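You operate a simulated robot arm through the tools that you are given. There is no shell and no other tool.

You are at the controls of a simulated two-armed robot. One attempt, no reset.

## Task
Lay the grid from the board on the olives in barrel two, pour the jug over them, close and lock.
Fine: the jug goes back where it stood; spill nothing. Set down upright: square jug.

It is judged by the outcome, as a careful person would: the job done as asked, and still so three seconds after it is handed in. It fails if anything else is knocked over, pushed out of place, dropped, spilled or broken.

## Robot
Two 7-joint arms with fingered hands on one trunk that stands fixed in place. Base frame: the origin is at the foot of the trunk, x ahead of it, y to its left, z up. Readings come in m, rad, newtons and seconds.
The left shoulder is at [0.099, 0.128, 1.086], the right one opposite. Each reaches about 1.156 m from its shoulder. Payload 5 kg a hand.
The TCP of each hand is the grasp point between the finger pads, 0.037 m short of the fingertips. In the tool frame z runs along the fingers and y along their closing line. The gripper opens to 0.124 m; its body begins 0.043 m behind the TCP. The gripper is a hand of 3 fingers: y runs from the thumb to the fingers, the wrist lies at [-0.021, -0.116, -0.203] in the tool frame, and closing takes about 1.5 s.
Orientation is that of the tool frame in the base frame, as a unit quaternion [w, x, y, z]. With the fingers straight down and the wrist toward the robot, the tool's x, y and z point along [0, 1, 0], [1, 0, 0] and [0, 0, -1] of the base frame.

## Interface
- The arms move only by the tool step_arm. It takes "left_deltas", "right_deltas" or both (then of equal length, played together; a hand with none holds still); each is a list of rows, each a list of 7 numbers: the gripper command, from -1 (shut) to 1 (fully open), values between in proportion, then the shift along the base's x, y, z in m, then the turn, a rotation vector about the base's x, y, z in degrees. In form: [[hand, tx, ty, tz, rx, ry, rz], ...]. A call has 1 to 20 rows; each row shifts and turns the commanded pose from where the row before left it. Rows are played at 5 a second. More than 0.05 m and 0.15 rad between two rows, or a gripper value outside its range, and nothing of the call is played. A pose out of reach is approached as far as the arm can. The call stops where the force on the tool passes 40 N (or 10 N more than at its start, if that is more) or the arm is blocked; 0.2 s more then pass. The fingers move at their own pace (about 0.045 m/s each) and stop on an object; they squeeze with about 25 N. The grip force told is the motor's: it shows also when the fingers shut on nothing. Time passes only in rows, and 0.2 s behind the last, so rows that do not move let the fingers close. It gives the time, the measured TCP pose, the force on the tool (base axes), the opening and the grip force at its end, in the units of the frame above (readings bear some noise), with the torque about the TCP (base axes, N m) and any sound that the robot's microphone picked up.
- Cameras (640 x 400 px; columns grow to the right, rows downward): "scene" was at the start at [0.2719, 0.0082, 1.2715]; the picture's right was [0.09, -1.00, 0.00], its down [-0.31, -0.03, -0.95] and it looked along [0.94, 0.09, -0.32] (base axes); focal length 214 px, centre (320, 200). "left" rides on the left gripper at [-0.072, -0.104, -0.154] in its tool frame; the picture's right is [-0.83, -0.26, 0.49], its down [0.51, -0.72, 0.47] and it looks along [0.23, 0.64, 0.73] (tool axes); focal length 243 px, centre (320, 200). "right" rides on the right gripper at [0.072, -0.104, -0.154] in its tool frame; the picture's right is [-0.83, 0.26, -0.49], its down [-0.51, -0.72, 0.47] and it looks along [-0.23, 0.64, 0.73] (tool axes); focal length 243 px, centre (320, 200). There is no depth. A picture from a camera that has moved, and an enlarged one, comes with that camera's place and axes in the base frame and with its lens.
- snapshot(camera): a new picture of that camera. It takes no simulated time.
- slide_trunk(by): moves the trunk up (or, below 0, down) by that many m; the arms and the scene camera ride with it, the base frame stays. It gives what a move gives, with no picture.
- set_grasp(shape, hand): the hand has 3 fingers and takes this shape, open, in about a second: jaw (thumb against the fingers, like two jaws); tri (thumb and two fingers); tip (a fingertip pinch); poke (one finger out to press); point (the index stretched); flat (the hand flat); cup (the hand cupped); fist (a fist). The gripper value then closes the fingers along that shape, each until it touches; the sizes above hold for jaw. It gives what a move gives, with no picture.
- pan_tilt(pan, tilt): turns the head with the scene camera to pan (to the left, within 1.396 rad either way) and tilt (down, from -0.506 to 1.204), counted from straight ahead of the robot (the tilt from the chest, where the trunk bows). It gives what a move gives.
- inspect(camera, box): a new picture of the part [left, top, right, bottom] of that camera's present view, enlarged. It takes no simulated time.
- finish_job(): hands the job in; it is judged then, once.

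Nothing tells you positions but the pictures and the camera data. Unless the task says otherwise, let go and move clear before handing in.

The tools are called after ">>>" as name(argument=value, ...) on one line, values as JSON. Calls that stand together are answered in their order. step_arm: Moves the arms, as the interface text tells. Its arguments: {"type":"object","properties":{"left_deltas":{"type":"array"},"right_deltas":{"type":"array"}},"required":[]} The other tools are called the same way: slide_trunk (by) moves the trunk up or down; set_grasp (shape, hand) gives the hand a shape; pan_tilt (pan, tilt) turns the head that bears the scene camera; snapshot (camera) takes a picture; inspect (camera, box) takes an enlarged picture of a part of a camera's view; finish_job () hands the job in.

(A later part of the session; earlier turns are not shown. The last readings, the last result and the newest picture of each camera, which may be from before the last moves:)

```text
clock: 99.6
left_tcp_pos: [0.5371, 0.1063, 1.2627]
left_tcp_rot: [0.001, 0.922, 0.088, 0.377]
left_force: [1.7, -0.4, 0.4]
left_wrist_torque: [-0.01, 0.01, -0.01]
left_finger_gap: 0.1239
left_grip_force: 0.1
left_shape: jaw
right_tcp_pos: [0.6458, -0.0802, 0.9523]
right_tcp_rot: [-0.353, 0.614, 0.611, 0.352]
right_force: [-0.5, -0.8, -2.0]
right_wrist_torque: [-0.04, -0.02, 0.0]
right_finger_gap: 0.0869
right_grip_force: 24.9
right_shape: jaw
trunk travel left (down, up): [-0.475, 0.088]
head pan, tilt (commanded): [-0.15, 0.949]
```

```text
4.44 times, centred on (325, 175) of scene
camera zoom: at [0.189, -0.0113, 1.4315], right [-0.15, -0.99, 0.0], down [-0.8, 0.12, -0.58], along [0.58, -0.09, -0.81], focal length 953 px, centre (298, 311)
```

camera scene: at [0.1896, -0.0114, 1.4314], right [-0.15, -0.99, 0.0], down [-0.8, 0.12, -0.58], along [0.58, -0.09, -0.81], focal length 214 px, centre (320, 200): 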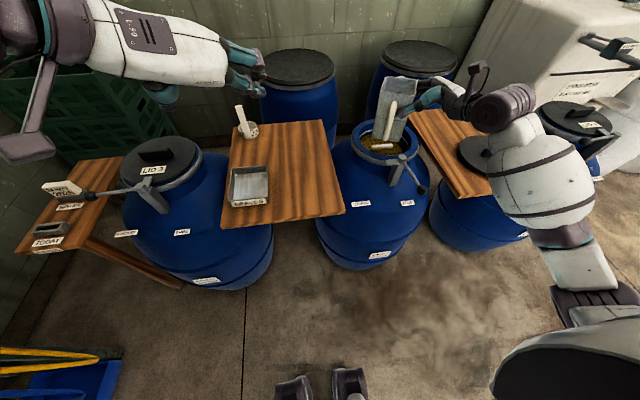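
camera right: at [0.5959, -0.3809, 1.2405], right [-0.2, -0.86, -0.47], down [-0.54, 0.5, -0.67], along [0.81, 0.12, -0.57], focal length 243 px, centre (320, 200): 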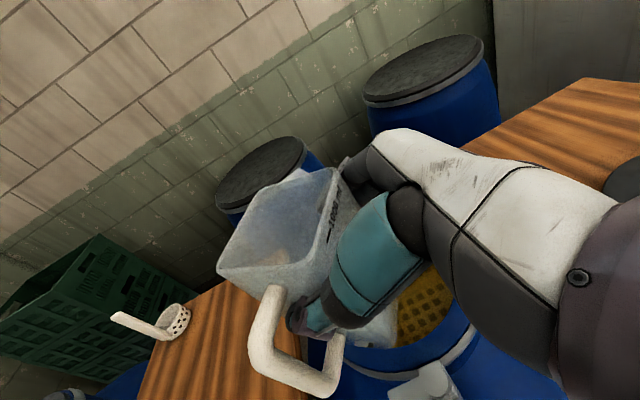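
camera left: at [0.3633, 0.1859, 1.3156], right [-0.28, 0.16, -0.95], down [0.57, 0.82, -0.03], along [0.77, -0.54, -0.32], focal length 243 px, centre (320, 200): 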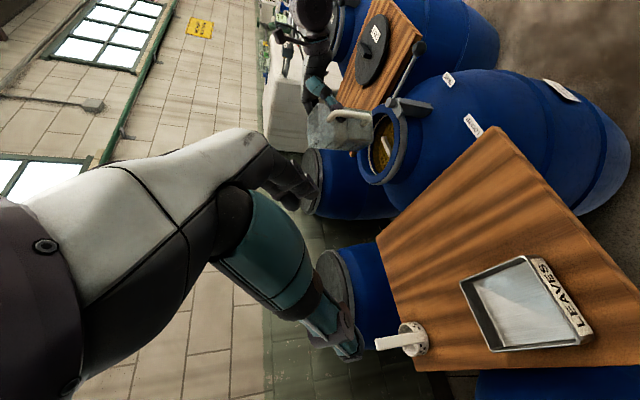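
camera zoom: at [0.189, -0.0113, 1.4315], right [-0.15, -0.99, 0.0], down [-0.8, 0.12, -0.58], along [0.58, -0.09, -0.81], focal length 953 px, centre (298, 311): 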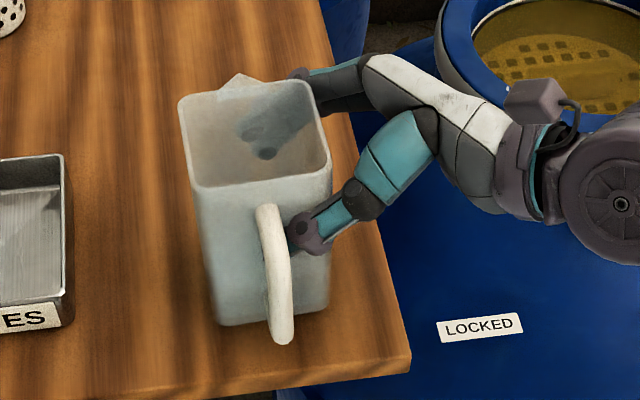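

>>> step_arm(right_deltas=[[-1, 0.001, -0.0012, -0.003, 0, 0, 0], [-1, 0, 0, -0.003, 0, 0, 0], [-1, 0, 0, -0.002, 0, 0, 0], [-1, 0, 0, -0.002, 0, 0, 0], [-1, 0, 0, 0, 0, 0, 0]])

>>> inspect(camera="scene", box=[285, 130, 365, 220])

>>> inspect(camera="left", box=[410, 100, 530, 240])

```text
clock: 100.8
left_tcp_pos: [0.5354, 0.1058, 1.2639]
left_tcp_rot: [0.0, 0.922, 0.089, 0.377]
left_force: [0.0, 0.1, -0.1]
left_wrist_torque: [-0.03, -0.04, 0.01]
left_finger_gap: 0.1239
left_grip_force: 0.1
left_shape: jaw
right_tcp_pos: [0.6475, -0.0823, 0.9424]
right_tcp_rot: [-0.353, 0.613, 0.612, 0.353]
right_force: [0.7, -2.1, 4.4]
right_wrist_torque: [0.24, -0.03, -0.04]
right_finger_gap: 0.0868
right_grip_force: 25.2
right_shape: jaw
trunk travel left (down, up): [-0.475, 0.088]
head pan, tilt (commanded): [-0.15, 0.949]
```

```text
4.44 times, centred on (325, 175) of scene
camera zoom: at [0.1885, -0.0114, 1.4316], right [-0.15, -0.99, 0.0], down [-0.8, 0.12, -0.58], along [0.58, -0.09, -0.81], focal length 953 px, centre (298, 311)
```

zoom: 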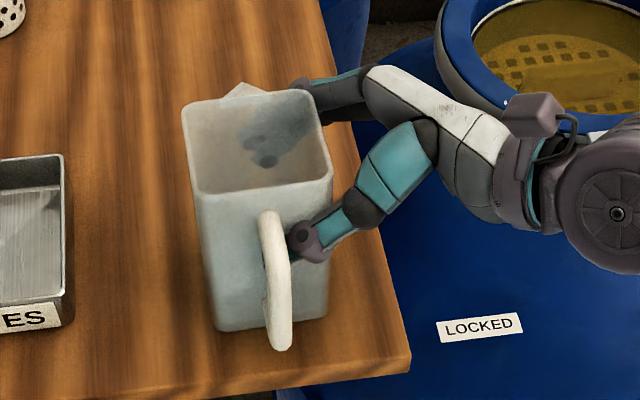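

```text
2.86 times, centred on (470, 170) of left
camera zoom: at [0.3623, 0.1859, 1.316], right [-0.28, 0.16, -0.95], down [0.57, 0.82, -0.03], along [0.78, -0.54, -0.32], focal length 693 px, centre (-109, 286)
```

zoom: 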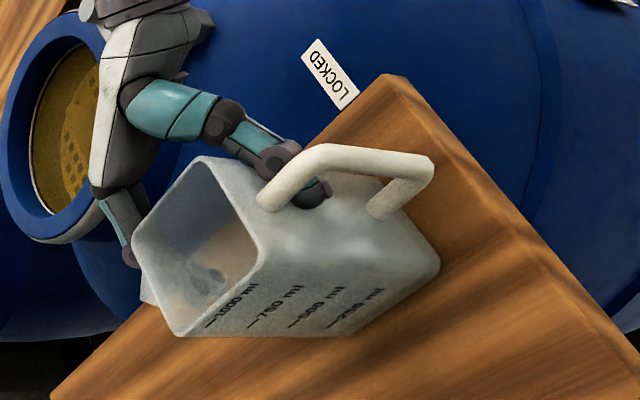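

The jug is back at exactly the same pose and standing on the board. I open to the same width as before and back out the way I came in.

>>> step_arm(right_deltas=[[0.2, 0, 0, 0, 0, 0, 0], [0.45, 0, 0, 0, 0, 0, 0], [0.58, 0, 0, 0, 0, 0, 0], [0.6, 0, 0, 0, 0, 0, 0], [0.6, 0, 0, 0, 0, 0, 0], [0.6, 0, 0, 0, 0, 0, 0]])

>>> inspect(camera="left", box=[410, 100, 530, 240])

>>> inspect(camera="right", box=[220, 200, 420, 400])

```text
clock: 102.2
left_tcp_pos: [0.5359, 0.1063, 1.2636]
left_tcp_rot: [0.0, 0.922, 0.089, 0.376]
left_force: [0.5, 0.4, -0.1]
left_wrist_torque: [0.03, 0.01, -0.02]
left_finger_gap: 0.1234
left_grip_force: 0.1
left_shape: jaw
right_tcp_pos: [0.6479, -0.0814, 0.9414]
right_tcp_rot: [-0.353, 0.615, 0.611, 0.353]
right_force: [-0.1, -0.4, 0.1]
right_wrist_torque: [0.01, 0.0, 0.02]
right_finger_gap: 0.0989
right_grip_force: 0.1
right_shape: jaw
trunk travel left (down, up): [-0.475, 0.088]
head pan, tilt (commanded): [-0.15, 0.949]
```

```text
2.86 times, centred on (470, 170) of left
camera zoom: at [0.3627, 0.186, 1.3157], right [-0.28, 0.16, -0.95], down [0.57, 0.82, -0.03], along [0.77, -0.54, -0.32], focal length 693 px, centre (-109, 286)
```

zoom: 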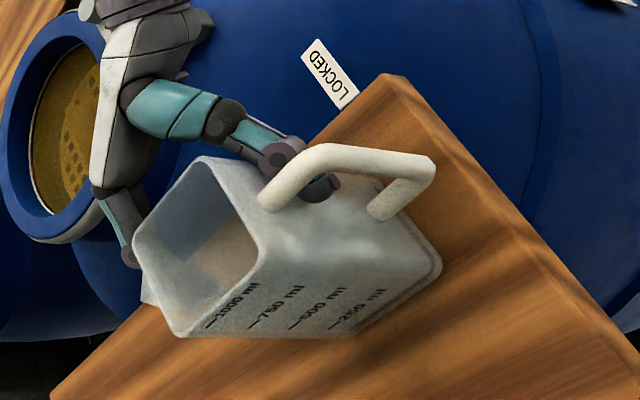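

```text
2.00 times, centred on (320, 300) of right
camera zoom: at [0.5435, -0.1776, 1.0822], right [0.26, -0.84, -0.47], down [-0.72, 0.15, -0.67], along [0.64, 0.52, -0.57], focal length 485 px, centre (320, 0)
```

zoom: 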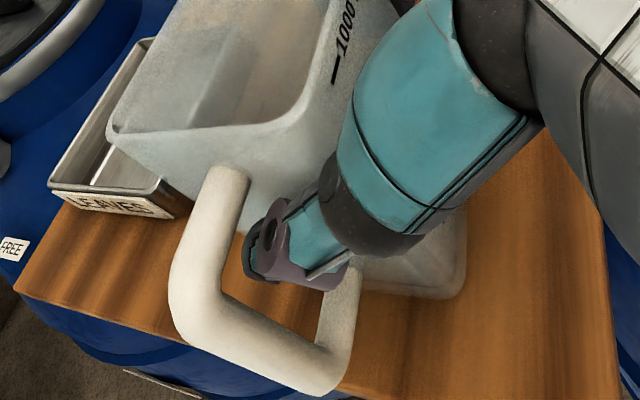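

>>> step_arm(right_deltas=[[0.6, 0, -0.006, 0, 0, 0, 0], [0.6, 0, -0.008, 0, 0, 0, 0], [0.6, 0, -0.008, 0, 0, 0, 0], [0.6, 0, -0.009, 0, 0, 0, 0], [0.6, 0, 0, 0.02, 0, 0, 0], [0.6, 0, 0, 0.03, 0, 0, 0], [0.6, 0, 0, 0.04, 0, 0, 0], [0.6, 0, 0, 0.04, 0, 0, 0], [0.6, 0, -0.02, 0.04, 0, 0, 0], [0.6, 0, -0.04, 0.02, 0, 0, 0], [0.6, 0, -0.04, 0.02, 0, 0, 0]])

>>> snapshot(camera="scene")

>>> inspect(camera="scene", box=[270, 130, 370, 230])

>>> inspect(camera="left", box=[390, 110, 530, 240])

```text
clock: 104.6
left_tcp_pos: [0.5363, 0.1047, 1.263]
left_tcp_rot: [-0.001, 0.922, 0.088, 0.376]
left_force: [-0.1, -0.3, -0.5]
left_wrist_torque: [-0.02, 0.0, 0.03]
left_finger_gap: 0.1238
left_grip_force: 0.0
left_shape: jaw
right_tcp_pos: [0.6468, -0.2126, 1.1532]
right_tcp_rot: [-0.354, 0.613, 0.612, 0.353]
right_force: [-0.1, 0.5, 0.3]
right_wrist_torque: [0.04, -0.01, 0.02]
right_finger_gap: 0.0991
right_grip_force: 0.0
right_shape: jaw
trunk travel left (down, up): [-0.475, 0.088]
head pan, tilt (commanded): [-0.15, 0.949]
```

```text
taken
camera scene: at [0.1882, -0.012, 1.4316], right [-0.15, -0.99, 0.0], down [-0.8, 0.12, -0.58], along [0.58, -0.09, -0.81], focal length 214 px, centre (320, 200)
```

scene: 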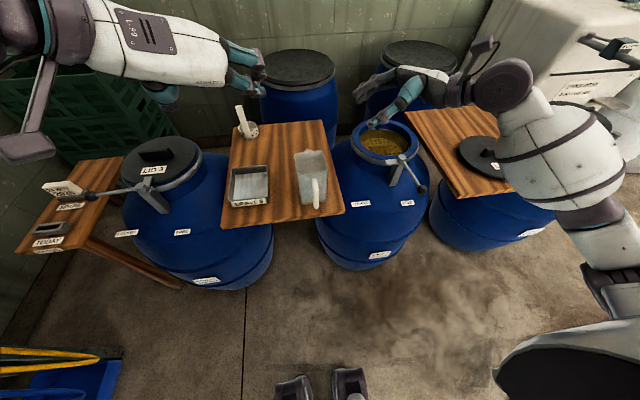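

```text
4.00 times, centred on (320, 180) of scene
camera zoom: at [0.1882, -0.012, 1.4316], right [-0.15, -0.99, 0.0], down [-0.8, 0.12, -0.58], along [0.58, -0.09, -0.81], focal length 858 px, centre (320, 280)
```

zoom: 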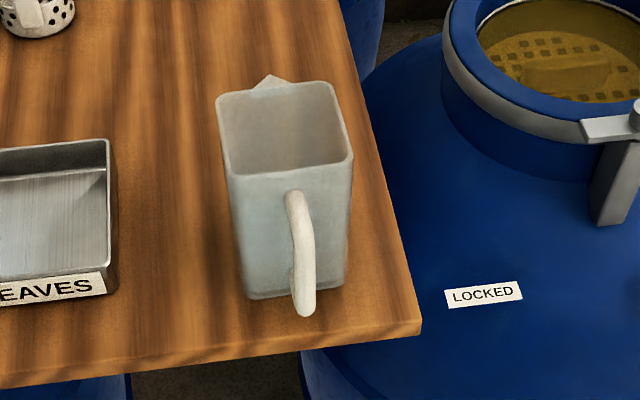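

```text
3.08 times, centred on (460, 175) of left
camera zoom: at [0.3619, 0.1854, 1.3161], right [-0.28, 0.16, -0.95], down [0.56, 0.82, -0.03], along [0.78, -0.54, -0.32], focal length 746 px, centre (-111, 277)
```

zoom: 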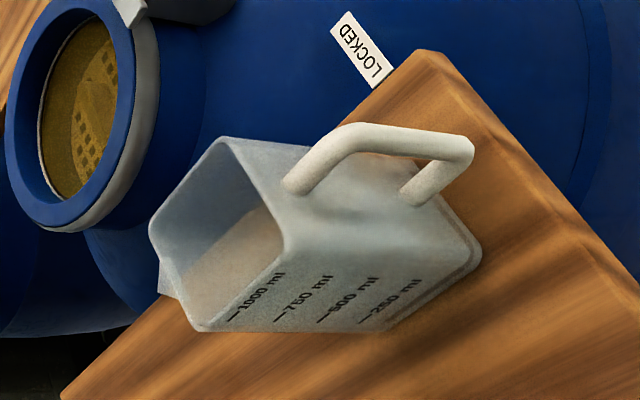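

The jug stands almost exactly where it was. I look closer at its base to make sure it sits flat.

>>> inspect(camera="left", box=[430, 130, 510, 230])

>>> inspect(camera="scene", box=[290, 165, 350, 215])

>>> snapshot(camera="right")

```text
4.00 times, centred on (470, 180) of left
camera zoom: at [0.3619, 0.1854, 1.3161], right [-0.28, 0.16, -0.95], down [0.56, 0.82, -0.03], along [0.78, -0.54, -0.32], focal length 970 px, centre (-280, 280)
```

zoom: 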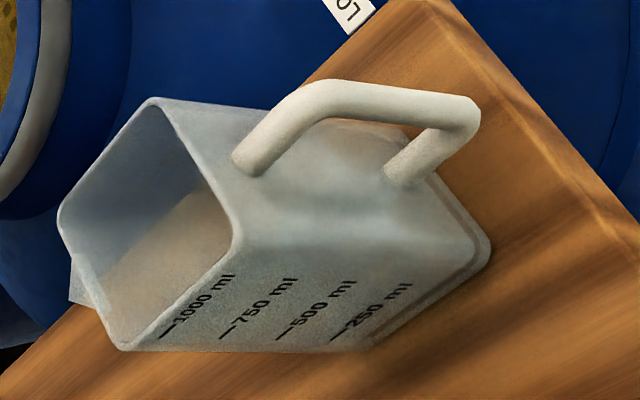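

```text
8.00 times, centred on (320, 190) of scene
camera zoom: at [0.1882, -0.012, 1.4316], right [-0.15, -0.99, 0.0], down [-0.8, 0.12, -0.58], along [0.58, -0.09, -0.81], focal length 1716 px, centre (320, 280)
```

zoom: 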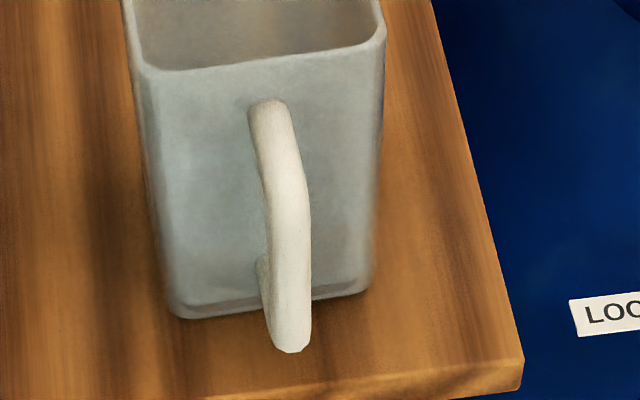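

```text
taken
camera right: at [0.5426, -0.309, 1.2933], right [0.26, -0.84, -0.47], down [-0.72, 0.16, -0.67], along [0.64, 0.52, -0.57], focal length 243 px, centre (320, 200)
```

right: 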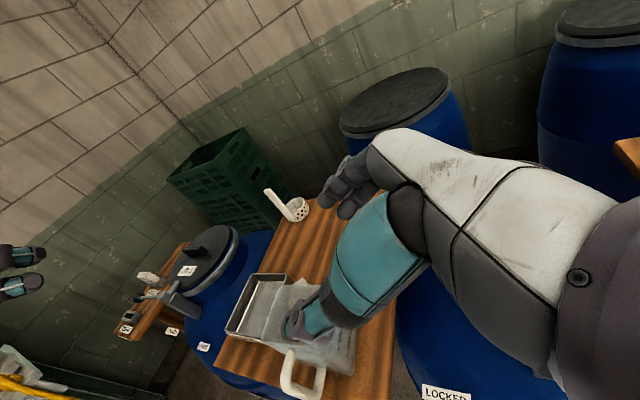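

The jug sits flat where it stood. Now the lid: I turn the right hand fingers-down and move it above lid 2 for a close look.

>>> step_arm(right_deltas=[[1, 0.003, -0.03, 0.01, -7.5, 0, 0], [1, 0.003, -0.038, 0.005, -7.5, 0, 0], [1, 0.003, -0.038, 0.0, -7.5, 0, 0], [1, 0.003, -0.038, 0, -7.5, 0, 0], [1, 0.003, -0.038, 0, -7.5, 0, 0], [1, 0.003, -0.038, 0, -7.5, 0, 0], [1, 0.003, -0.038, 0, -7.5, 0, 0], [1, 0.003, -0.038, 0, -7.5, 0, 0], [1, 0.004, -0.04, 0, 0, 0, 0], [1, 0.004, -0.04, 0, 0, 0, 0], [1, 0.004, -0.04, 0, 0, 0, 0], [1, 0.004, -0.04, 0, 0, 0, 0], [1, 0.004, -0.04, 0, 0, 0, 0], [1, 0.004, -0.04, 0, 0, 0, 0], [1, 0, 0, 0, 0, 0, 0]])

>>> snapshot(camera="right")

>>> pan_tilt(pan=-0.8, tilt=0.75)

>>> snapshot(camera="scene")

```text
clock: 107.8
left_tcp_pos: [0.5365, 0.1065, 1.2622]
left_tcp_rot: [0.0, 0.922, 0.089, 0.377]
left_force: [-0.1, -0.4, 0.2]
left_wrist_torque: [-0.01, 0.04, 0.01]
left_finger_gap: 0.1239
left_grip_force: 0.0
left_shape: jaw
right_tcp_pos: [0.6934, -0.7458, 1.1688]
right_tcp_rot: [0.0, 0.707, 0.707, 0.0]
right_force: [-0.6, 0.0, -0.3]
right_wrist_torque: [-0.06, 0.01, 0.01]
right_finger_gap: 0.1236
right_grip_force: 0.0
right_shape: jaw
trunk travel left (down, up): [-0.475, 0.088]
head pan, tilt (commanded): [-0.15, 0.949]
```

```text
taken
camera right: at [0.5897, -0.6733, 1.3224], right [0.26, -0.83, 0.49], down [-0.72, -0.51, -0.47], along [0.64, -0.23, -0.73], focal length 243 px, centre (320, 200)
```

right: 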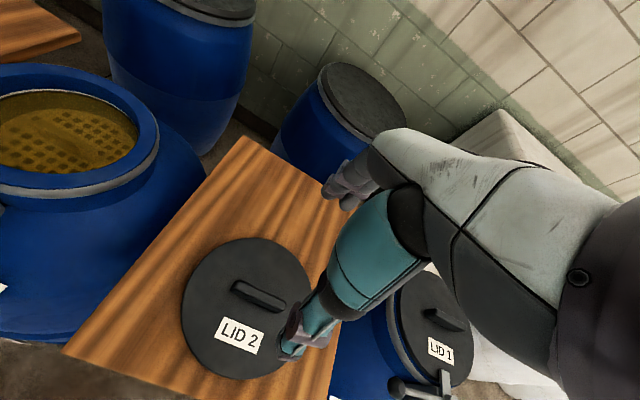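

```text
clock: 108.9
left_tcp_pos: [0.5366, 0.1062, 1.2625]
left_tcp_rot: [0.0, 0.922, 0.088, 0.376]
left_force: [-0.6, 0.3, -0.1]
left_wrist_torque: [0.0, 0.0, 0.02]
left_finger_gap: 0.124
left_grip_force: 0.0
left_shape: jaw
right_tcp_pos: [0.6947, -0.7468, 1.1687]
right_tcp_rot: [0.0, 0.708, 0.707, -0.001]
right_force: [0.7, 0.0, -0.2]
right_wrist_torque: [0.02, -0.01, -0.02]
right_finger_gap: 0.1235
right_grip_force: 0.0
right_shape: jaw
trunk travel left (down, up): [-0.475, 0.088]
head pan, tilt (commanded): [-0.799, 0.75]
```

```text
taken
camera scene: at [0.1749, -0.0598, 1.447], right [-0.72, -0.7, 0.0], down [-0.48, 0.49, -0.73], along [0.51, -0.52, -0.68], focal length 214 px, centre (320, 200)
```

scene: 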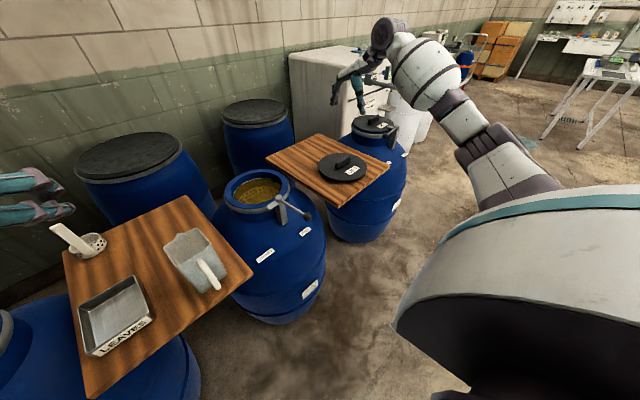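

>>> inspect(camera="right", box=[160, 220, 340, 400])

>>> inspect(camera="scene", box=[290, 130, 400, 210])

>>> inspect(camera="scene", box=[210, 150, 330, 240])

```text
2.22 times, centred on (250, 310) of right
camera zoom: at [0.5901, -0.6735, 1.322], right [0.26, -0.83, 0.49], down [-0.72, -0.51, -0.47], along [0.64, -0.23, -0.73], focal length 539 px, centre (476, -44)
```

zoom: 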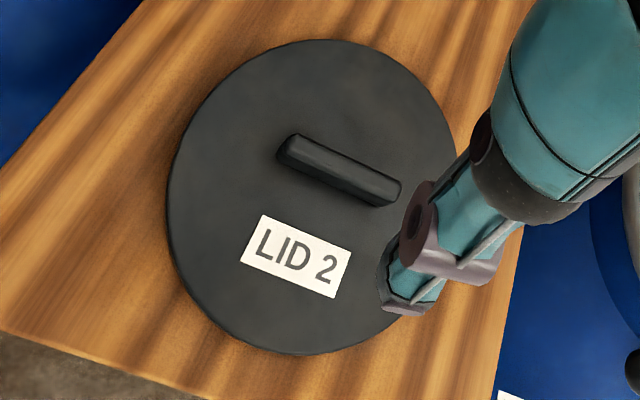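

```text
5.00 times, centred on (345, 170) of scene
camera zoom: at [0.1749, -0.0598, 1.447], right [-0.72, -0.7, 0.0], down [-0.48, 0.49, -0.73], along [0.51, -0.52, -0.68], focal length 1072 px, centre (195, 350)
```

zoom: 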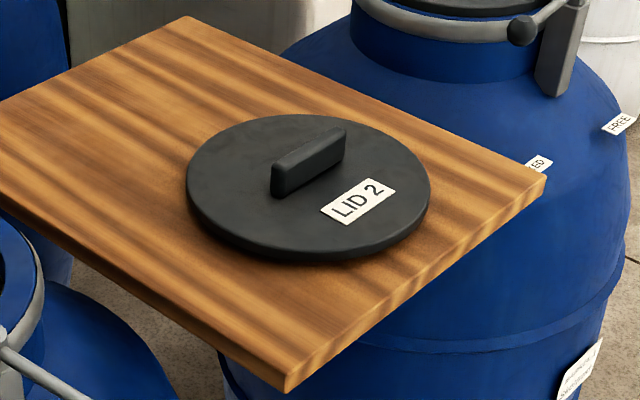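

```text
4.44 times, centred on (270, 195) of scene
camera zoom: at [0.1749, -0.0598, 1.447], right [-0.72, -0.7, 0.0], down [-0.48, 0.49, -0.73], along [0.51, -0.52, -0.68], focal length 953 px, centre (542, 222)
```

zoom: 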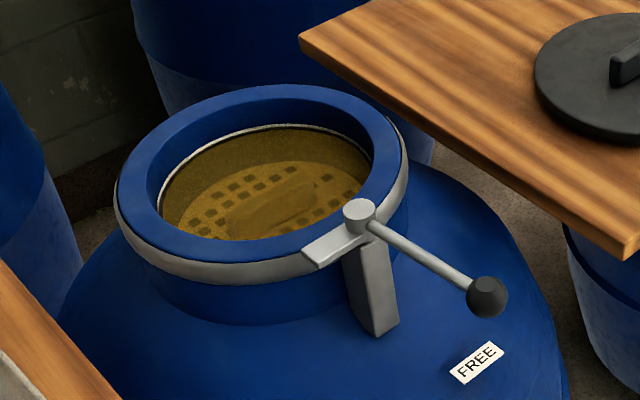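

Lid 2's bar centre triangulates to about (0.712, -0.768), running along y. I descend over it with the fingers half closed.

>>> step_arm(right_deltas=[[0.6, 0.009, -0.011, -0.03, 0, 0, 0], [0.3, 0.009, -0.011, -0.04, 0, 0, 0], [0.13, 0, 0, -0.04, 0, 0, 0], [0.13, 0, 0, -0.04, 0, 0, 0], [0.13, 0, 0, -0.04, 0, 0, 0], [0.13, 0, 0, -0.04, 0, 0, 0], [0.13, 0, 0, 0, 0, 0, 0]])

>>> inspect(camera="right", box=[200, 160, 400, 380])

>>> inspect(camera="scene", box=[290, 110, 400, 210])

```text
clock: 110.5
left_tcp_pos: [0.5351, 0.1056, 1.2625]
left_tcp_rot: [0.0, 0.922, 0.089, 0.377]
left_force: [0.8, 0.4, -0.5]
left_wrist_torque: [0.01, 0.01, 0.0]
left_finger_gap: 0.1238
left_grip_force: 0.2
left_shape: jaw
right_tcp_pos: [0.7134, -0.7708, 0.9363]
right_tcp_rot: [0.001, 0.708, 0.706, -0.001]
right_force: [0.5, 0.2, -0.2]
right_wrist_torque: [-0.02, -0.01, 0.01]
right_finger_gap: 0.0704
right_grip_force: 0.1
right_shape: jaw
trunk travel left (down, up): [-0.475, 0.088]
head pan, tilt (commanded): [-0.799, 0.75]
```

```text
1.82 times, centred on (300, 270) of right
camera zoom: at [0.6093, -0.6987, 1.0909], right [0.26, -0.83, 0.49], down [-0.72, -0.51, -0.47], along [0.64, -0.23, -0.73], focal length 441 px, centre (356, 73)
```

zoom: 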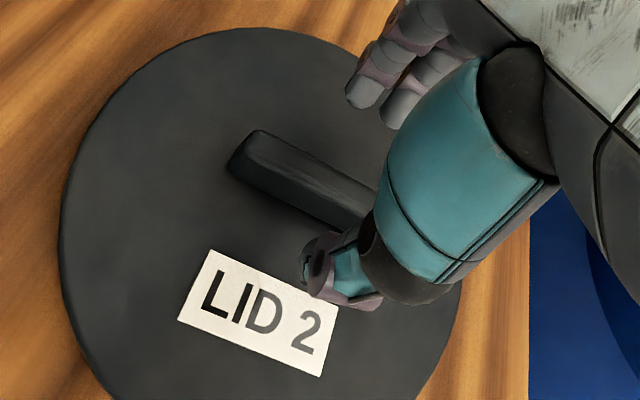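

```text
4.00 times, centred on (345, 160) of scene
camera zoom: at [0.1746, -0.0595, 1.4471], right [-0.72, -0.7, 0.0], down [-0.48, 0.49, -0.73], along [0.51, -0.52, -0.68], focal length 858 px, centre (220, 360)
```

zoom: 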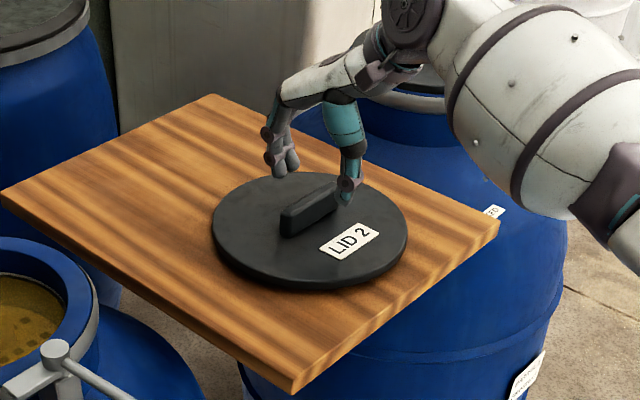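

>>> step_arm(right_deltas=[[0.13, 0, 0.002, -0.012, 0, 0, 0], [0.13, 0, 0, -0.012, 0, 0, 0], [0.13, 0, 0, -0.01, 0, 0, 0], [0.13, 0, 0, 0, 0, 0, 0]])

>>> inspect(camera="right", box=[200, 160, 400, 380])

>>> inspect(camera="scene", box=[320, 120, 380, 180])

```text
clock: 111.5
left_tcp_pos: [0.5368, 0.1073, 1.2641]
left_tcp_rot: [-0.001, 0.922, 0.088, 0.376]
left_force: [0.5, 0.1, 0.0]
left_wrist_torque: [0.0, 0.01, -0.01]
left_finger_gap: 0.1238
left_grip_force: 0.1
left_shape: jaw
right_tcp_pos: [0.7147, -0.7684, 0.9032]
right_tcp_rot: [0.001, 0.708, 0.707, -0.001]
right_force: [-0.5, 0.1, 0.7]
right_wrist_torque: [0.02, 0.01, 0.01]
right_finger_gap: 0.0705
right_grip_force: 0.1
right_shape: jaw
trunk travel left (down, up): [-0.475, 0.088]
head pan, tilt (commanded): [-0.799, 0.75]
```

```text
1.82 times, centred on (300, 270) of right
camera zoom: at [0.609, -0.6955, 1.0565], right [0.26, -0.83, 0.49], down [-0.72, -0.51, -0.47], along [0.64, -0.23, -0.73], focal length 441 px, centre (356, 73)
```

zoom: 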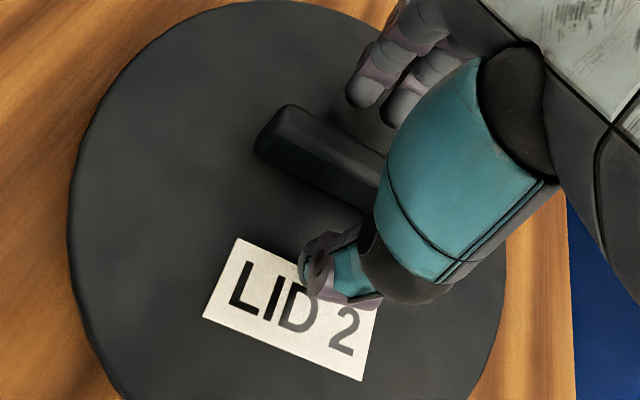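

```text
6.67 times, centred on (350, 150) of scene
camera zoom: at [0.1748, -0.0598, 1.447], right [-0.72, -0.7, 0.0], down [-0.48, 0.49, -0.73], along [0.51, -0.52, -0.68], focal length 1430 px, centre (120, 533)
```

zoom: 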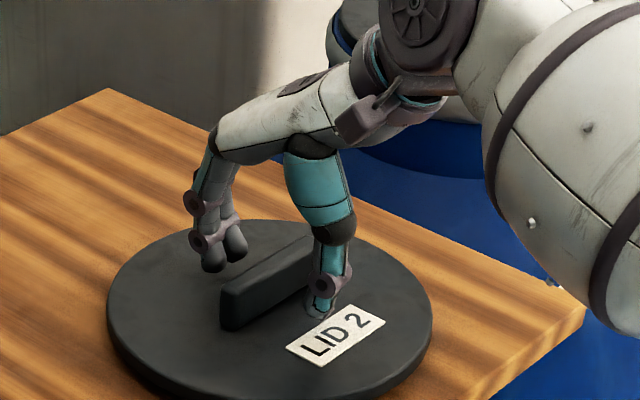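

>>> step_arm(right_deltas=[[0.13, -0.001, 0, -0.004, 0, 0, 0], [-0.2, 0, 0, 0, 0, 0, 0], [-0.6, 0, 0, 0, 0, 0, 0], [-1, 0, 0, 0, 0, 0, 0], [-1, 0, 0, 0, 0, 0, 0], [-1, 0, 0, 0, 0, 0, 0], [-1, 0, 0, 0, 0, 0, 0]])

>>> inspect(camera="right", box=[200, 160, 400, 380])

>>> inspect(camera="scene", box=[320, 120, 380, 180])

```text
clock: 113.1
left_tcp_pos: [0.5375, 0.1062, 1.2633]
left_tcp_rot: [-0.001, 0.923, 0.088, 0.375]
left_force: [-0.1, 1.2, -0.1]
left_wrist_torque: [-0.01, -0.03, -0.02]
left_finger_gap: 0.1242
left_grip_force: 0.1
left_shape: jaw
right_tcp_pos: [0.712, -0.7683, 0.8992]
right_tcp_rot: [0.001, 0.707, 0.707, -0.001]
right_force: [1.2, 0.2, 0.2]
right_wrist_torque: [-0.01, -0.05, -0.02]
right_finger_gap: 0.0135
right_grip_force: 24.8
right_shape: jaw
trunk travel left (down, up): [-0.475, 0.088]
head pan, tilt (commanded): [-0.799, 0.75]
```

```text
1.82 times, centred on (300, 270) of right
camera zoom: at [0.6085, -0.6951, 1.0524], right [0.26, -0.83, 0.49], down [-0.72, -0.51, -0.47], along [0.64, -0.23, -0.73], focal length 441 px, centre (356, 73)
```

zoom: 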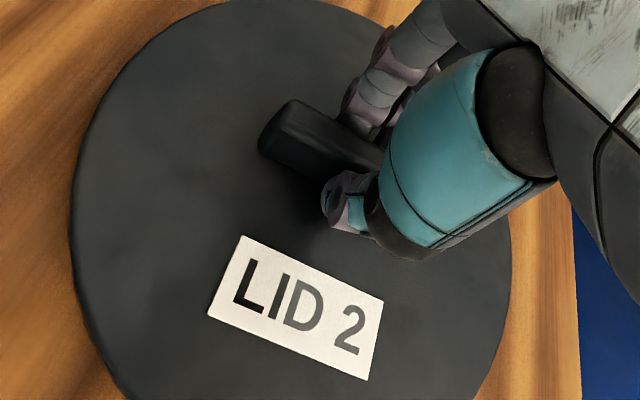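

```text
6.67 times, centred on (350, 150) of scene
camera zoom: at [0.175, -0.0599, 1.447], right [-0.72, -0.7, 0.0], down [-0.48, 0.49, -0.73], along [0.51, -0.52, -0.68], focal length 1430 px, centre (120, 533)
```

zoom: 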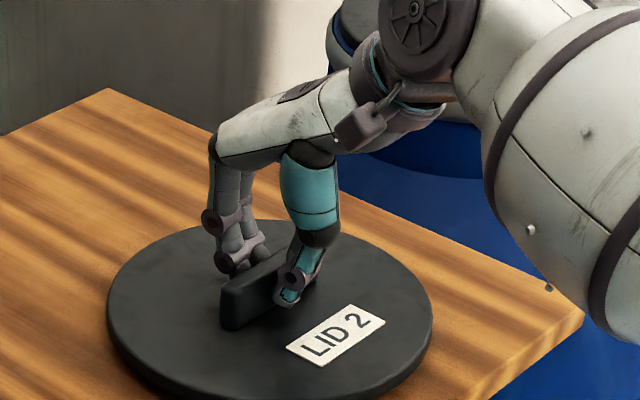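

The lid's bar is gripped. I lift it gently and check that it stays level.

>>> step_arm(right_deltas=[[-1, 0, 0, 0.01, 0, 0, 0], [-1, 0, 0, 0.015, 0, 0, 0], [-1, 0, 0, 0.025, 0, 0, 0], [-1, 0, 0, 0.03, 0, 0, 0], [-1, 0, 0, 0.03, 0, 0, 0], [-1, 0, 0, 0, 0, 0, 0]])

>>> snapshot(camera="right")

>>> inspect(camera="scene", box=[290, 100, 400, 190])

```text
clock: 114.5
left_tcp_pos: [0.5379, 0.1057, 1.2636]
left_tcp_rot: [-0.001, 0.922, 0.087, 0.376]
left_force: [-1.1, 0.0, 0.2]
left_wrist_torque: [-0.03, 0.04, 0.0]
left_finger_gap: 0.1238
left_grip_force: 0.0
left_shape: jaw
right_tcp_pos: [0.7127, -0.7686, 1.0092]
right_tcp_rot: [0.0, 0.707, 0.707, 0.0]
right_force: [0.4, 0.5, -3.2]
right_wrist_torque: [0.02, -0.04, -0.01]
right_finger_gap: 0.0138
right_grip_force: 25.2
right_shape: jaw
trunk travel left (down, up): [-0.475, 0.088]
head pan, tilt (commanded): [-0.799, 0.75]
```

```text
taken
camera right: at [0.6096, -0.6965, 1.1635], right [0.26, -0.83, 0.49], down [-0.72, -0.51, -0.47], along [0.64, -0.23, -0.73], focal length 243 px, centre (320, 200)
```

right: 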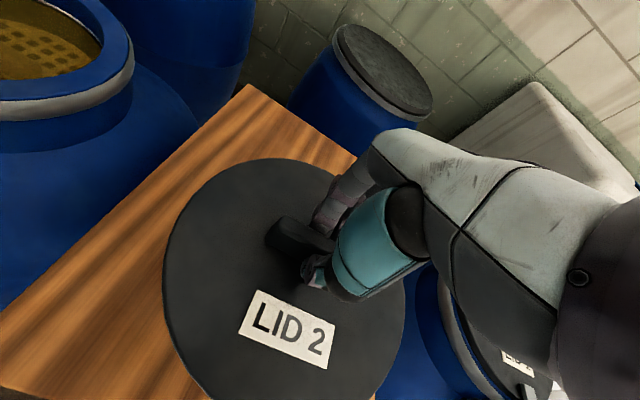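

```text
4.44 times, centred on (345, 145) of scene
camera zoom: at [0.1755, -0.0606, 1.4468], right [-0.72, -0.7, 0.0], down [-0.48, 0.49, -0.73], along [0.51, -0.52, -0.68], focal length 953 px, centre (209, 444)
```

zoom: 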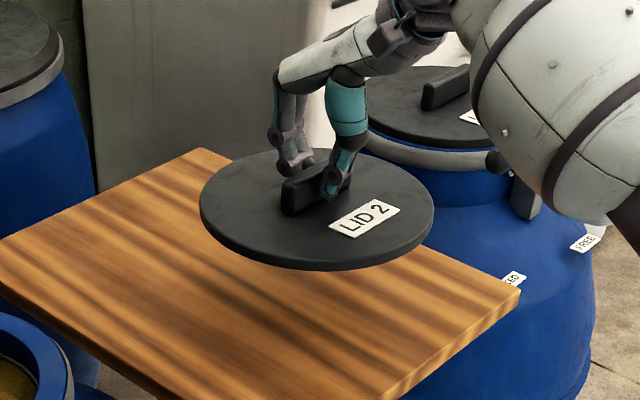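

The lid is level and centred under the hand. I carry it over the barrel mouth well above the lever.

>>> step_arm(right_deltas=[[-1, 0, 0, 0.03, 0, 0, 0], [-1, 0.003, 0.01, 0.02, 0, 0, 0], [-1, 0.0094, 0.036, 0, 0, 0, 0], [-1, 0.0094, 0.036, 0, 0, 0, 0], [-1, 0.0094, 0.036, 0, 0, 0, 0], [-1, 0.0094, 0.036, 0, 0, 0, 0], [-1, 0.0094, 0.036, 0, 0, 0, 0], [-1, 0.0094, 0.036, 0, 0, 0, 0], [-1, 0.0094, 0.036, 0, 0, 0, 0], [-1, 0.0094, 0.036, 0, 0, 0, 0], [-1, 0.0094, 0.036, 0, 0, 0, 0], [-1, 0.0094, 0.036, 0, 0, 0, 0], [-1, 0.0094, 0.036, 0, 0, 0, 0], [-1, 0, 0.004, 0, 0, 0, 0], [-1, 0, 0, 0, 0, 0, 0]])

>>> pan_tilt(pan=-0.48, tilt=0.75)

>>> snapshot(camera="scene")

>>> snapshot(camera="right")

>>> snapshot(camera="left")

```text
clock: 117.7
left_tcp_pos: [0.5363, 0.1076, 1.2632]
left_tcp_rot: [0.0, 0.923, 0.089, 0.375]
left_force: [-0.6, -0.2, -0.2]
left_wrist_torque: [0.0, -0.01, 0.02]
left_finger_gap: 0.1236
left_grip_force: 0.0
left_shape: jaw
right_tcp_pos: [0.8205, -0.3572, 1.0582]
right_tcp_rot: [0.001, 0.708, 0.706, -0.001]
right_force: [-0.1, -0.1, -3.2]
right_wrist_torque: [0.04, 0.0, -0.01]
right_finger_gap: 0.0137
right_grip_force: 25.3
right_shape: jaw
trunk travel left (down, up): [-0.475, 0.088]
head pan, tilt (commanded): [-0.799, 0.75]
```

```text
clock: 118.5
left_tcp_pos: [0.5371, 0.1067, 1.2631]
left_tcp_rot: [0.0, 0.923, 0.088, 0.375]
left_force: [-0.2, 0.5, 0.5]
left_wrist_torque: [0.01, 0.01, 0.01]
left_finger_gap: 0.1236
left_grip_force: 0.1
left_shape: jaw
right_tcp_pos: [0.8196, -0.3586, 1.0589]
right_tcp_rot: [0.001, 0.708, 0.706, -0.001]
right_force: [-0.8, -0.2, -3.3]
right_wrist_torque: [-0.01, -0.01, 0.04]
right_finger_gap: 0.0135
right_grip_force: 25.3
right_shape: jaw
trunk travel left (down, up): [-0.475, 0.088]
head pan, tilt (commanded): [-0.48, 0.75]
```

```text
taken
camera scene: at [0.191, -0.0389, 1.447], right [-0.46, -0.89, 0.0], down [-0.6, 0.32, -0.73], along [0.65, -0.34, -0.68], focal length 214 px, centre (320, 200)
```

scene: 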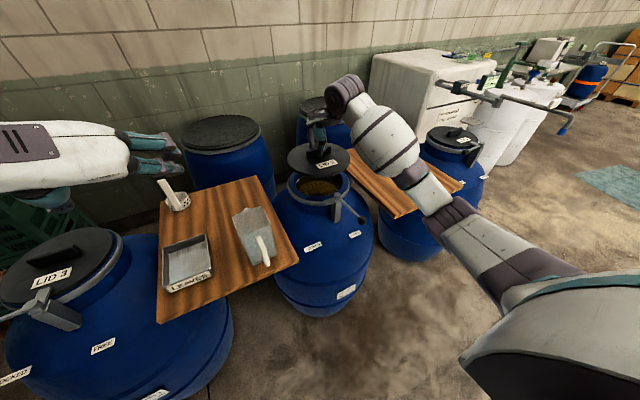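

```text
taken
camera right: at [0.7153, -0.2852, 1.2123], right [0.26, -0.83, 0.49], down [-0.72, -0.51, -0.47], along [0.64, -0.23, -0.73], focal length 243 px, centre (320, 200)
```

right: 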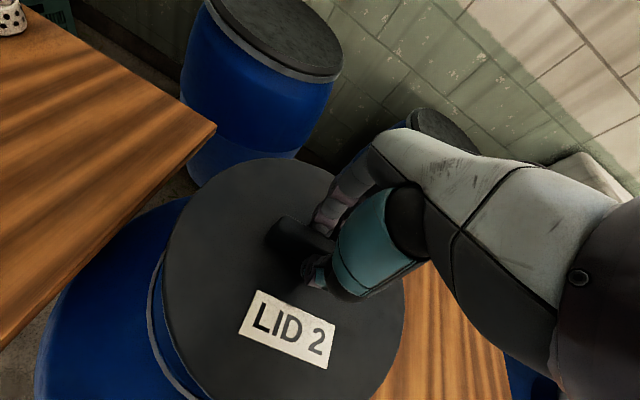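

```text
taken
camera left: at [0.3631, 0.1859, 1.3156], right [-0.28, 0.16, -0.95], down [0.57, 0.82, -0.03], along [0.77, -0.54, -0.32], focal length 243 px, centre (320, 200)
```

left: 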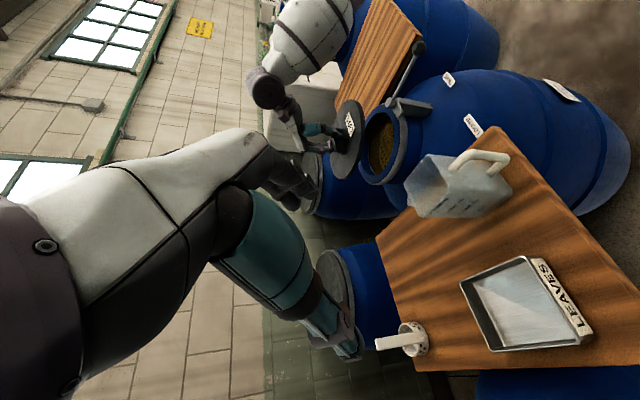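

>>> step_arm(right_deltas=[[-1, 0, 0, -0.03, 0, 0, 0], [-1, 0, 0, -0.025, 0, 0, 0], [-1, 0, 0, -0.015, 0, 0, 0], [-1, 0, 0, 0, 0, 0, 0]])

>>> inspect(camera="scene", box=[260, 120, 380, 220])

>>> inspect(camera="left", box=[320, 80, 460, 200])

>>> inspect(camera="right", box=[40, 120, 440, 400])

```text
clock: 119.5
left_tcp_pos: [0.5375, 0.1059, 1.2625]
left_tcp_rot: [0.0, 0.923, 0.088, 0.376]
left_force: [0.3, -0.2, -0.4]
left_wrist_torque: [0.01, -0.01, 0.0]
left_finger_gap: 0.1238
left_grip_force: 0.0
left_shape: jaw
right_tcp_pos: [0.8204, -0.3586, 0.9875]
right_tcp_rot: [0.0, 0.708, 0.706, -0.001]
right_force: [-0.8, 0.2, -3.9]
right_wrist_torque: [0.02, 0.02, 0.01]
right_finger_gap: 0.0136
right_grip_force: 25.0
right_shape: jaw
trunk travel left (down, up): [-0.475, 0.088]
head pan, tilt (commanded): [-0.48, 0.75]
```

```text
4.00 times, centred on (320, 170) of scene
camera zoom: at [0.1911, -0.0389, 1.447], right [-0.46, -0.89, 0.0], down [-0.61, 0.32, -0.73], along [0.65, -0.34, -0.68], focal length 858 px, centre (320, 320)
```

zoom: 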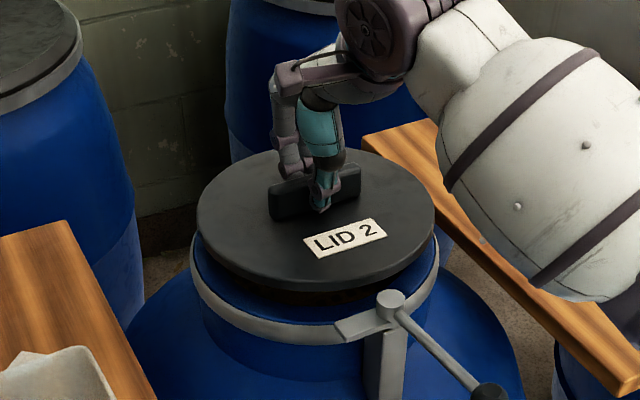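

```text
3.33 times, centred on (390, 140) of left
camera zoom: at [0.3632, 0.1859, 1.3156], right [-0.28, 0.16, -0.95], down [0.57, 0.82, -0.03], along [0.77, -0.54, -0.32], focal length 809 px, centre (87, 400)
```

zoom: 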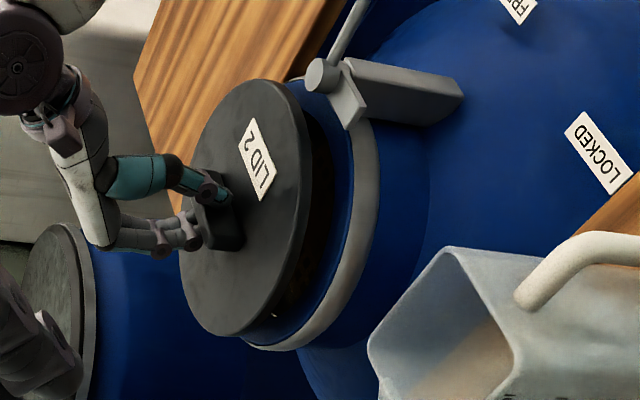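

```text
1.43 times, centred on (240, 260) of right
camera zoom: at [0.7168, -0.2856, 1.1417], right [0.26, -0.83, 0.49], down [-0.72, -0.51, -0.47], along [0.64, -0.23, -0.73], focal length 347 px, centre (434, 114)
```

zoom: 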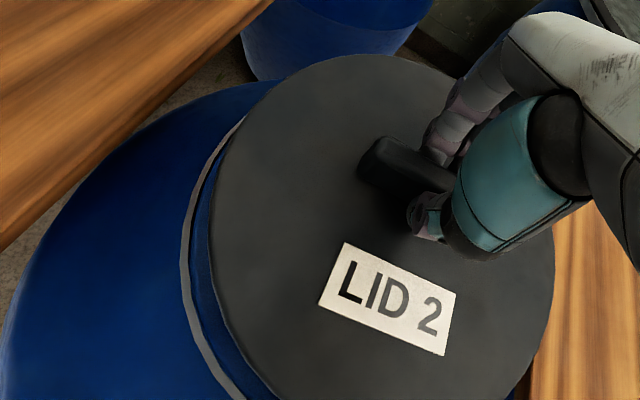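

The lid is centred over the rim to within a couple of millimetres. I lower it in small steps until it seats.

>>> step_arm(right_deltas=[[-1, 0, 0, -0.006, 0, 0, 0], [-1, 0, 0, -0.005, 0, 0, 0], [-1, 0, 0, -0.004, 0, 0, 0], [-1, 0, 0, -0.003, 0, 0, 0], [-1, 0, 0, 0, 0, 0, 0]])

>>> inspect(camera="scene", box=[260, 120, 380, 220])

>>> inspect(camera="left", box=[320, 80, 460, 200])

```text
clock: 120.7
left_tcp_pos: [0.5366, 0.1067, 1.2622]
left_tcp_rot: [0.0, 0.922, 0.088, 0.376]
left_force: [0.7, 1.3, -1.0]
left_wrist_torque: [0.02, -0.01, 0.02]
left_finger_gap: 0.124
left_grip_force: 0.3
left_shape: jaw
right_tcp_pos: [0.8199, -0.3584, 0.9702]
right_tcp_rot: [0.0, 0.708, 0.706, -0.001]
right_force: [0.6, 0.1, -2.5]
right_wrist_torque: [0.02, -0.03, 0.0]
right_finger_gap: 0.0134
right_grip_force: 25.4
right_shape: jaw
trunk travel left (down, up): [-0.475, 0.088]
head pan, tilt (commanded): [-0.48, 0.75]
```

```text
4.00 times, centred on (320, 170) of scene
camera zoom: at [0.191, -0.0388, 1.447], right [-0.46, -0.89, 0.0], down [-0.61, 0.32, -0.73], along [0.65, -0.34, -0.68], focal length 858 px, centre (320, 320)
```

zoom: 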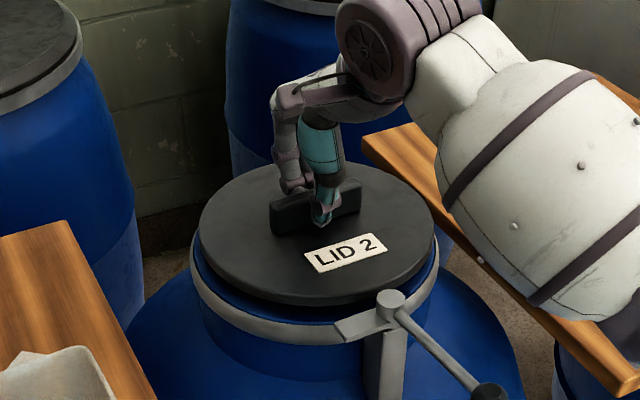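

```text
3.33 times, centred on (390, 140) of left
camera zoom: at [0.3631, 0.1859, 1.3156], right [-0.28, 0.16, -0.95], down [0.57, 0.82, -0.03], along [0.77, -0.54, -0.32], focal length 809 px, centre (87, 400)
```

zoom: 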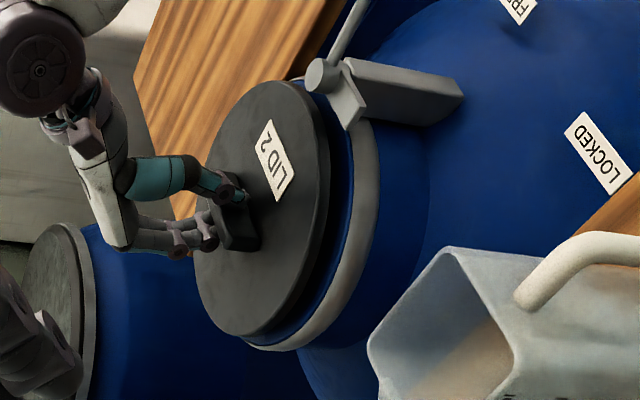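

>>> step_arm(right_deltas=[[-1, 0, 0, -0.003, 0, 0, 0], [-1, 0, 0, -0.003, 0, 0, 0], [-1, 0, 0, -0.002, 0, 0, 0], [-1, 0, 0, 0, 0, 0, 0]])

>>> inspect(camera="left", box=[320, 80, 460, 200])

>>> inspect(camera="scene", box=[280, 140, 360, 220])

```text
clock: 121.7
left_tcp_pos: [0.5369, 0.1062, 1.2623]
left_tcp_rot: [0.0, 0.923, 0.089, 0.375]
left_force: [0.7, 0.1, -0.3]
left_wrist_torque: [-0.01, -0.01, 0.01]
left_finger_gap: 0.1239
left_grip_force: 0.1
left_shape: jaw
right_tcp_pos: [0.8188, -0.3582, 0.9628]
right_tcp_rot: [0.001, 0.708, 0.706, -0.001]
right_force: [-0.5, -0.2, -2.8]
right_wrist_torque: [0.02, 0.02, 0.02]
right_finger_gap: 0.0135
right_grip_force: 24.6
right_shape: jaw
trunk travel left (down, up): [-0.475, 0.088]
head pan, tilt (commanded): [-0.48, 0.75]
```

```text
3.33 times, centred on (390, 140) of left
camera zoom: at [0.3631, 0.1859, 1.3156], right [-0.28, 0.16, -0.95], down [0.57, 0.82, -0.03], along [0.77, -0.54, -0.32], focal length 809 px, centre (87, 400)
```

zoom: 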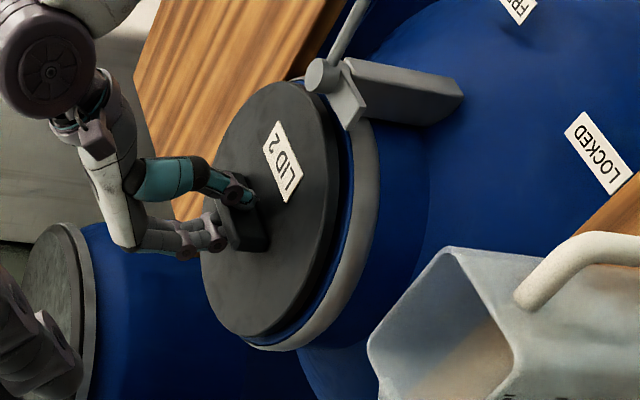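

```text
5.00 times, centred on (320, 180) of scene
camera zoom: at [0.191, -0.0388, 1.447], right [-0.46, -0.89, 0.0], down [-0.61, 0.32, -0.73], along [0.65, -0.34, -0.68], focal length 1072 px, centre (320, 300)
```

zoom: 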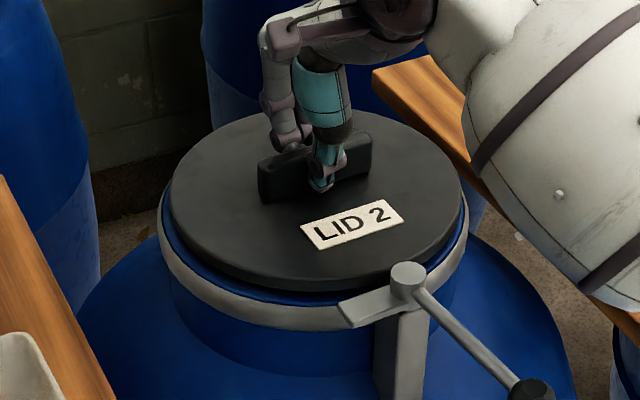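

>>> step_arm(right_deltas=[[-1, 0, 0, -0.002, 0, 0, 0], [-1, 0, 0, -0.002, 0, 0, 0], [-1, 0, 0, -0.002, 0, 0, 0], [-1, 0, 0, 0, 0, 0, 0]])

>>> inspect(camera="left", box=[340, 80, 440, 200])

>>> inspect(camera="scene", box=[280, 140, 360, 220])

```text
clock: 122.7
left_tcp_pos: [0.5371, 0.1063, 1.2635]
left_tcp_rot: [0.0, 0.923, 0.089, 0.376]
left_force: [-0.6, -0.2, -0.3]
left_wrist_torque: [0.01, -0.01, -0.02]
left_finger_gap: 0.1239
left_grip_force: 0.1
left_shape: jaw
right_tcp_pos: [0.8193, -0.3585, 0.958]
right_tcp_rot: [0.001, 0.707, 0.707, 0.0]
right_force: [0.8, -0.7, -2.3]
right_wrist_torque: [-0.02, 0.0, 0.0]
right_finger_gap: 0.0137
right_grip_force: 24.9
right_shape: jaw
trunk travel left (down, up): [-0.475, 0.088]
head pan, tilt (commanded): [-0.48, 0.75]
```

```text
3.33 times, centred on (390, 140) of left
camera zoom: at [0.3629, 0.1859, 1.3157], right [-0.28, 0.16, -0.95], down [0.57, 0.82, -0.03], along [0.77, -0.54, -0.32], focal length 809 px, centre (87, 400)
```

zoom: 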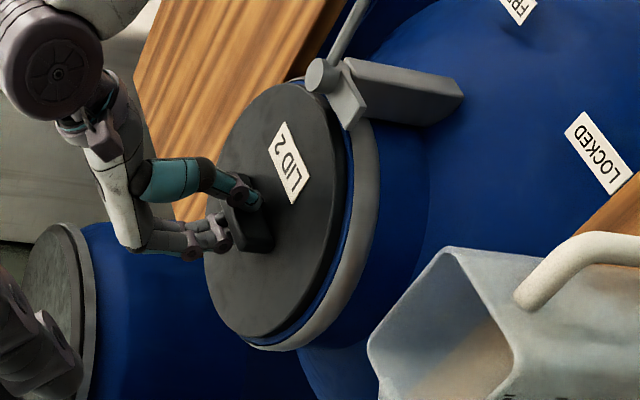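

```text
5.00 times, centred on (320, 180) of scene
camera zoom: at [0.1908, -0.0388, 1.447], right [-0.46, -0.89, 0.0], down [-0.61, 0.32, -0.73], along [0.65, -0.34, -0.68], focal length 1072 px, centre (320, 300)
```

zoom: 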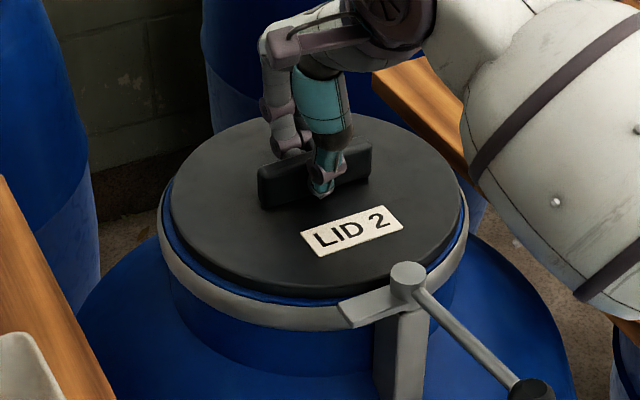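

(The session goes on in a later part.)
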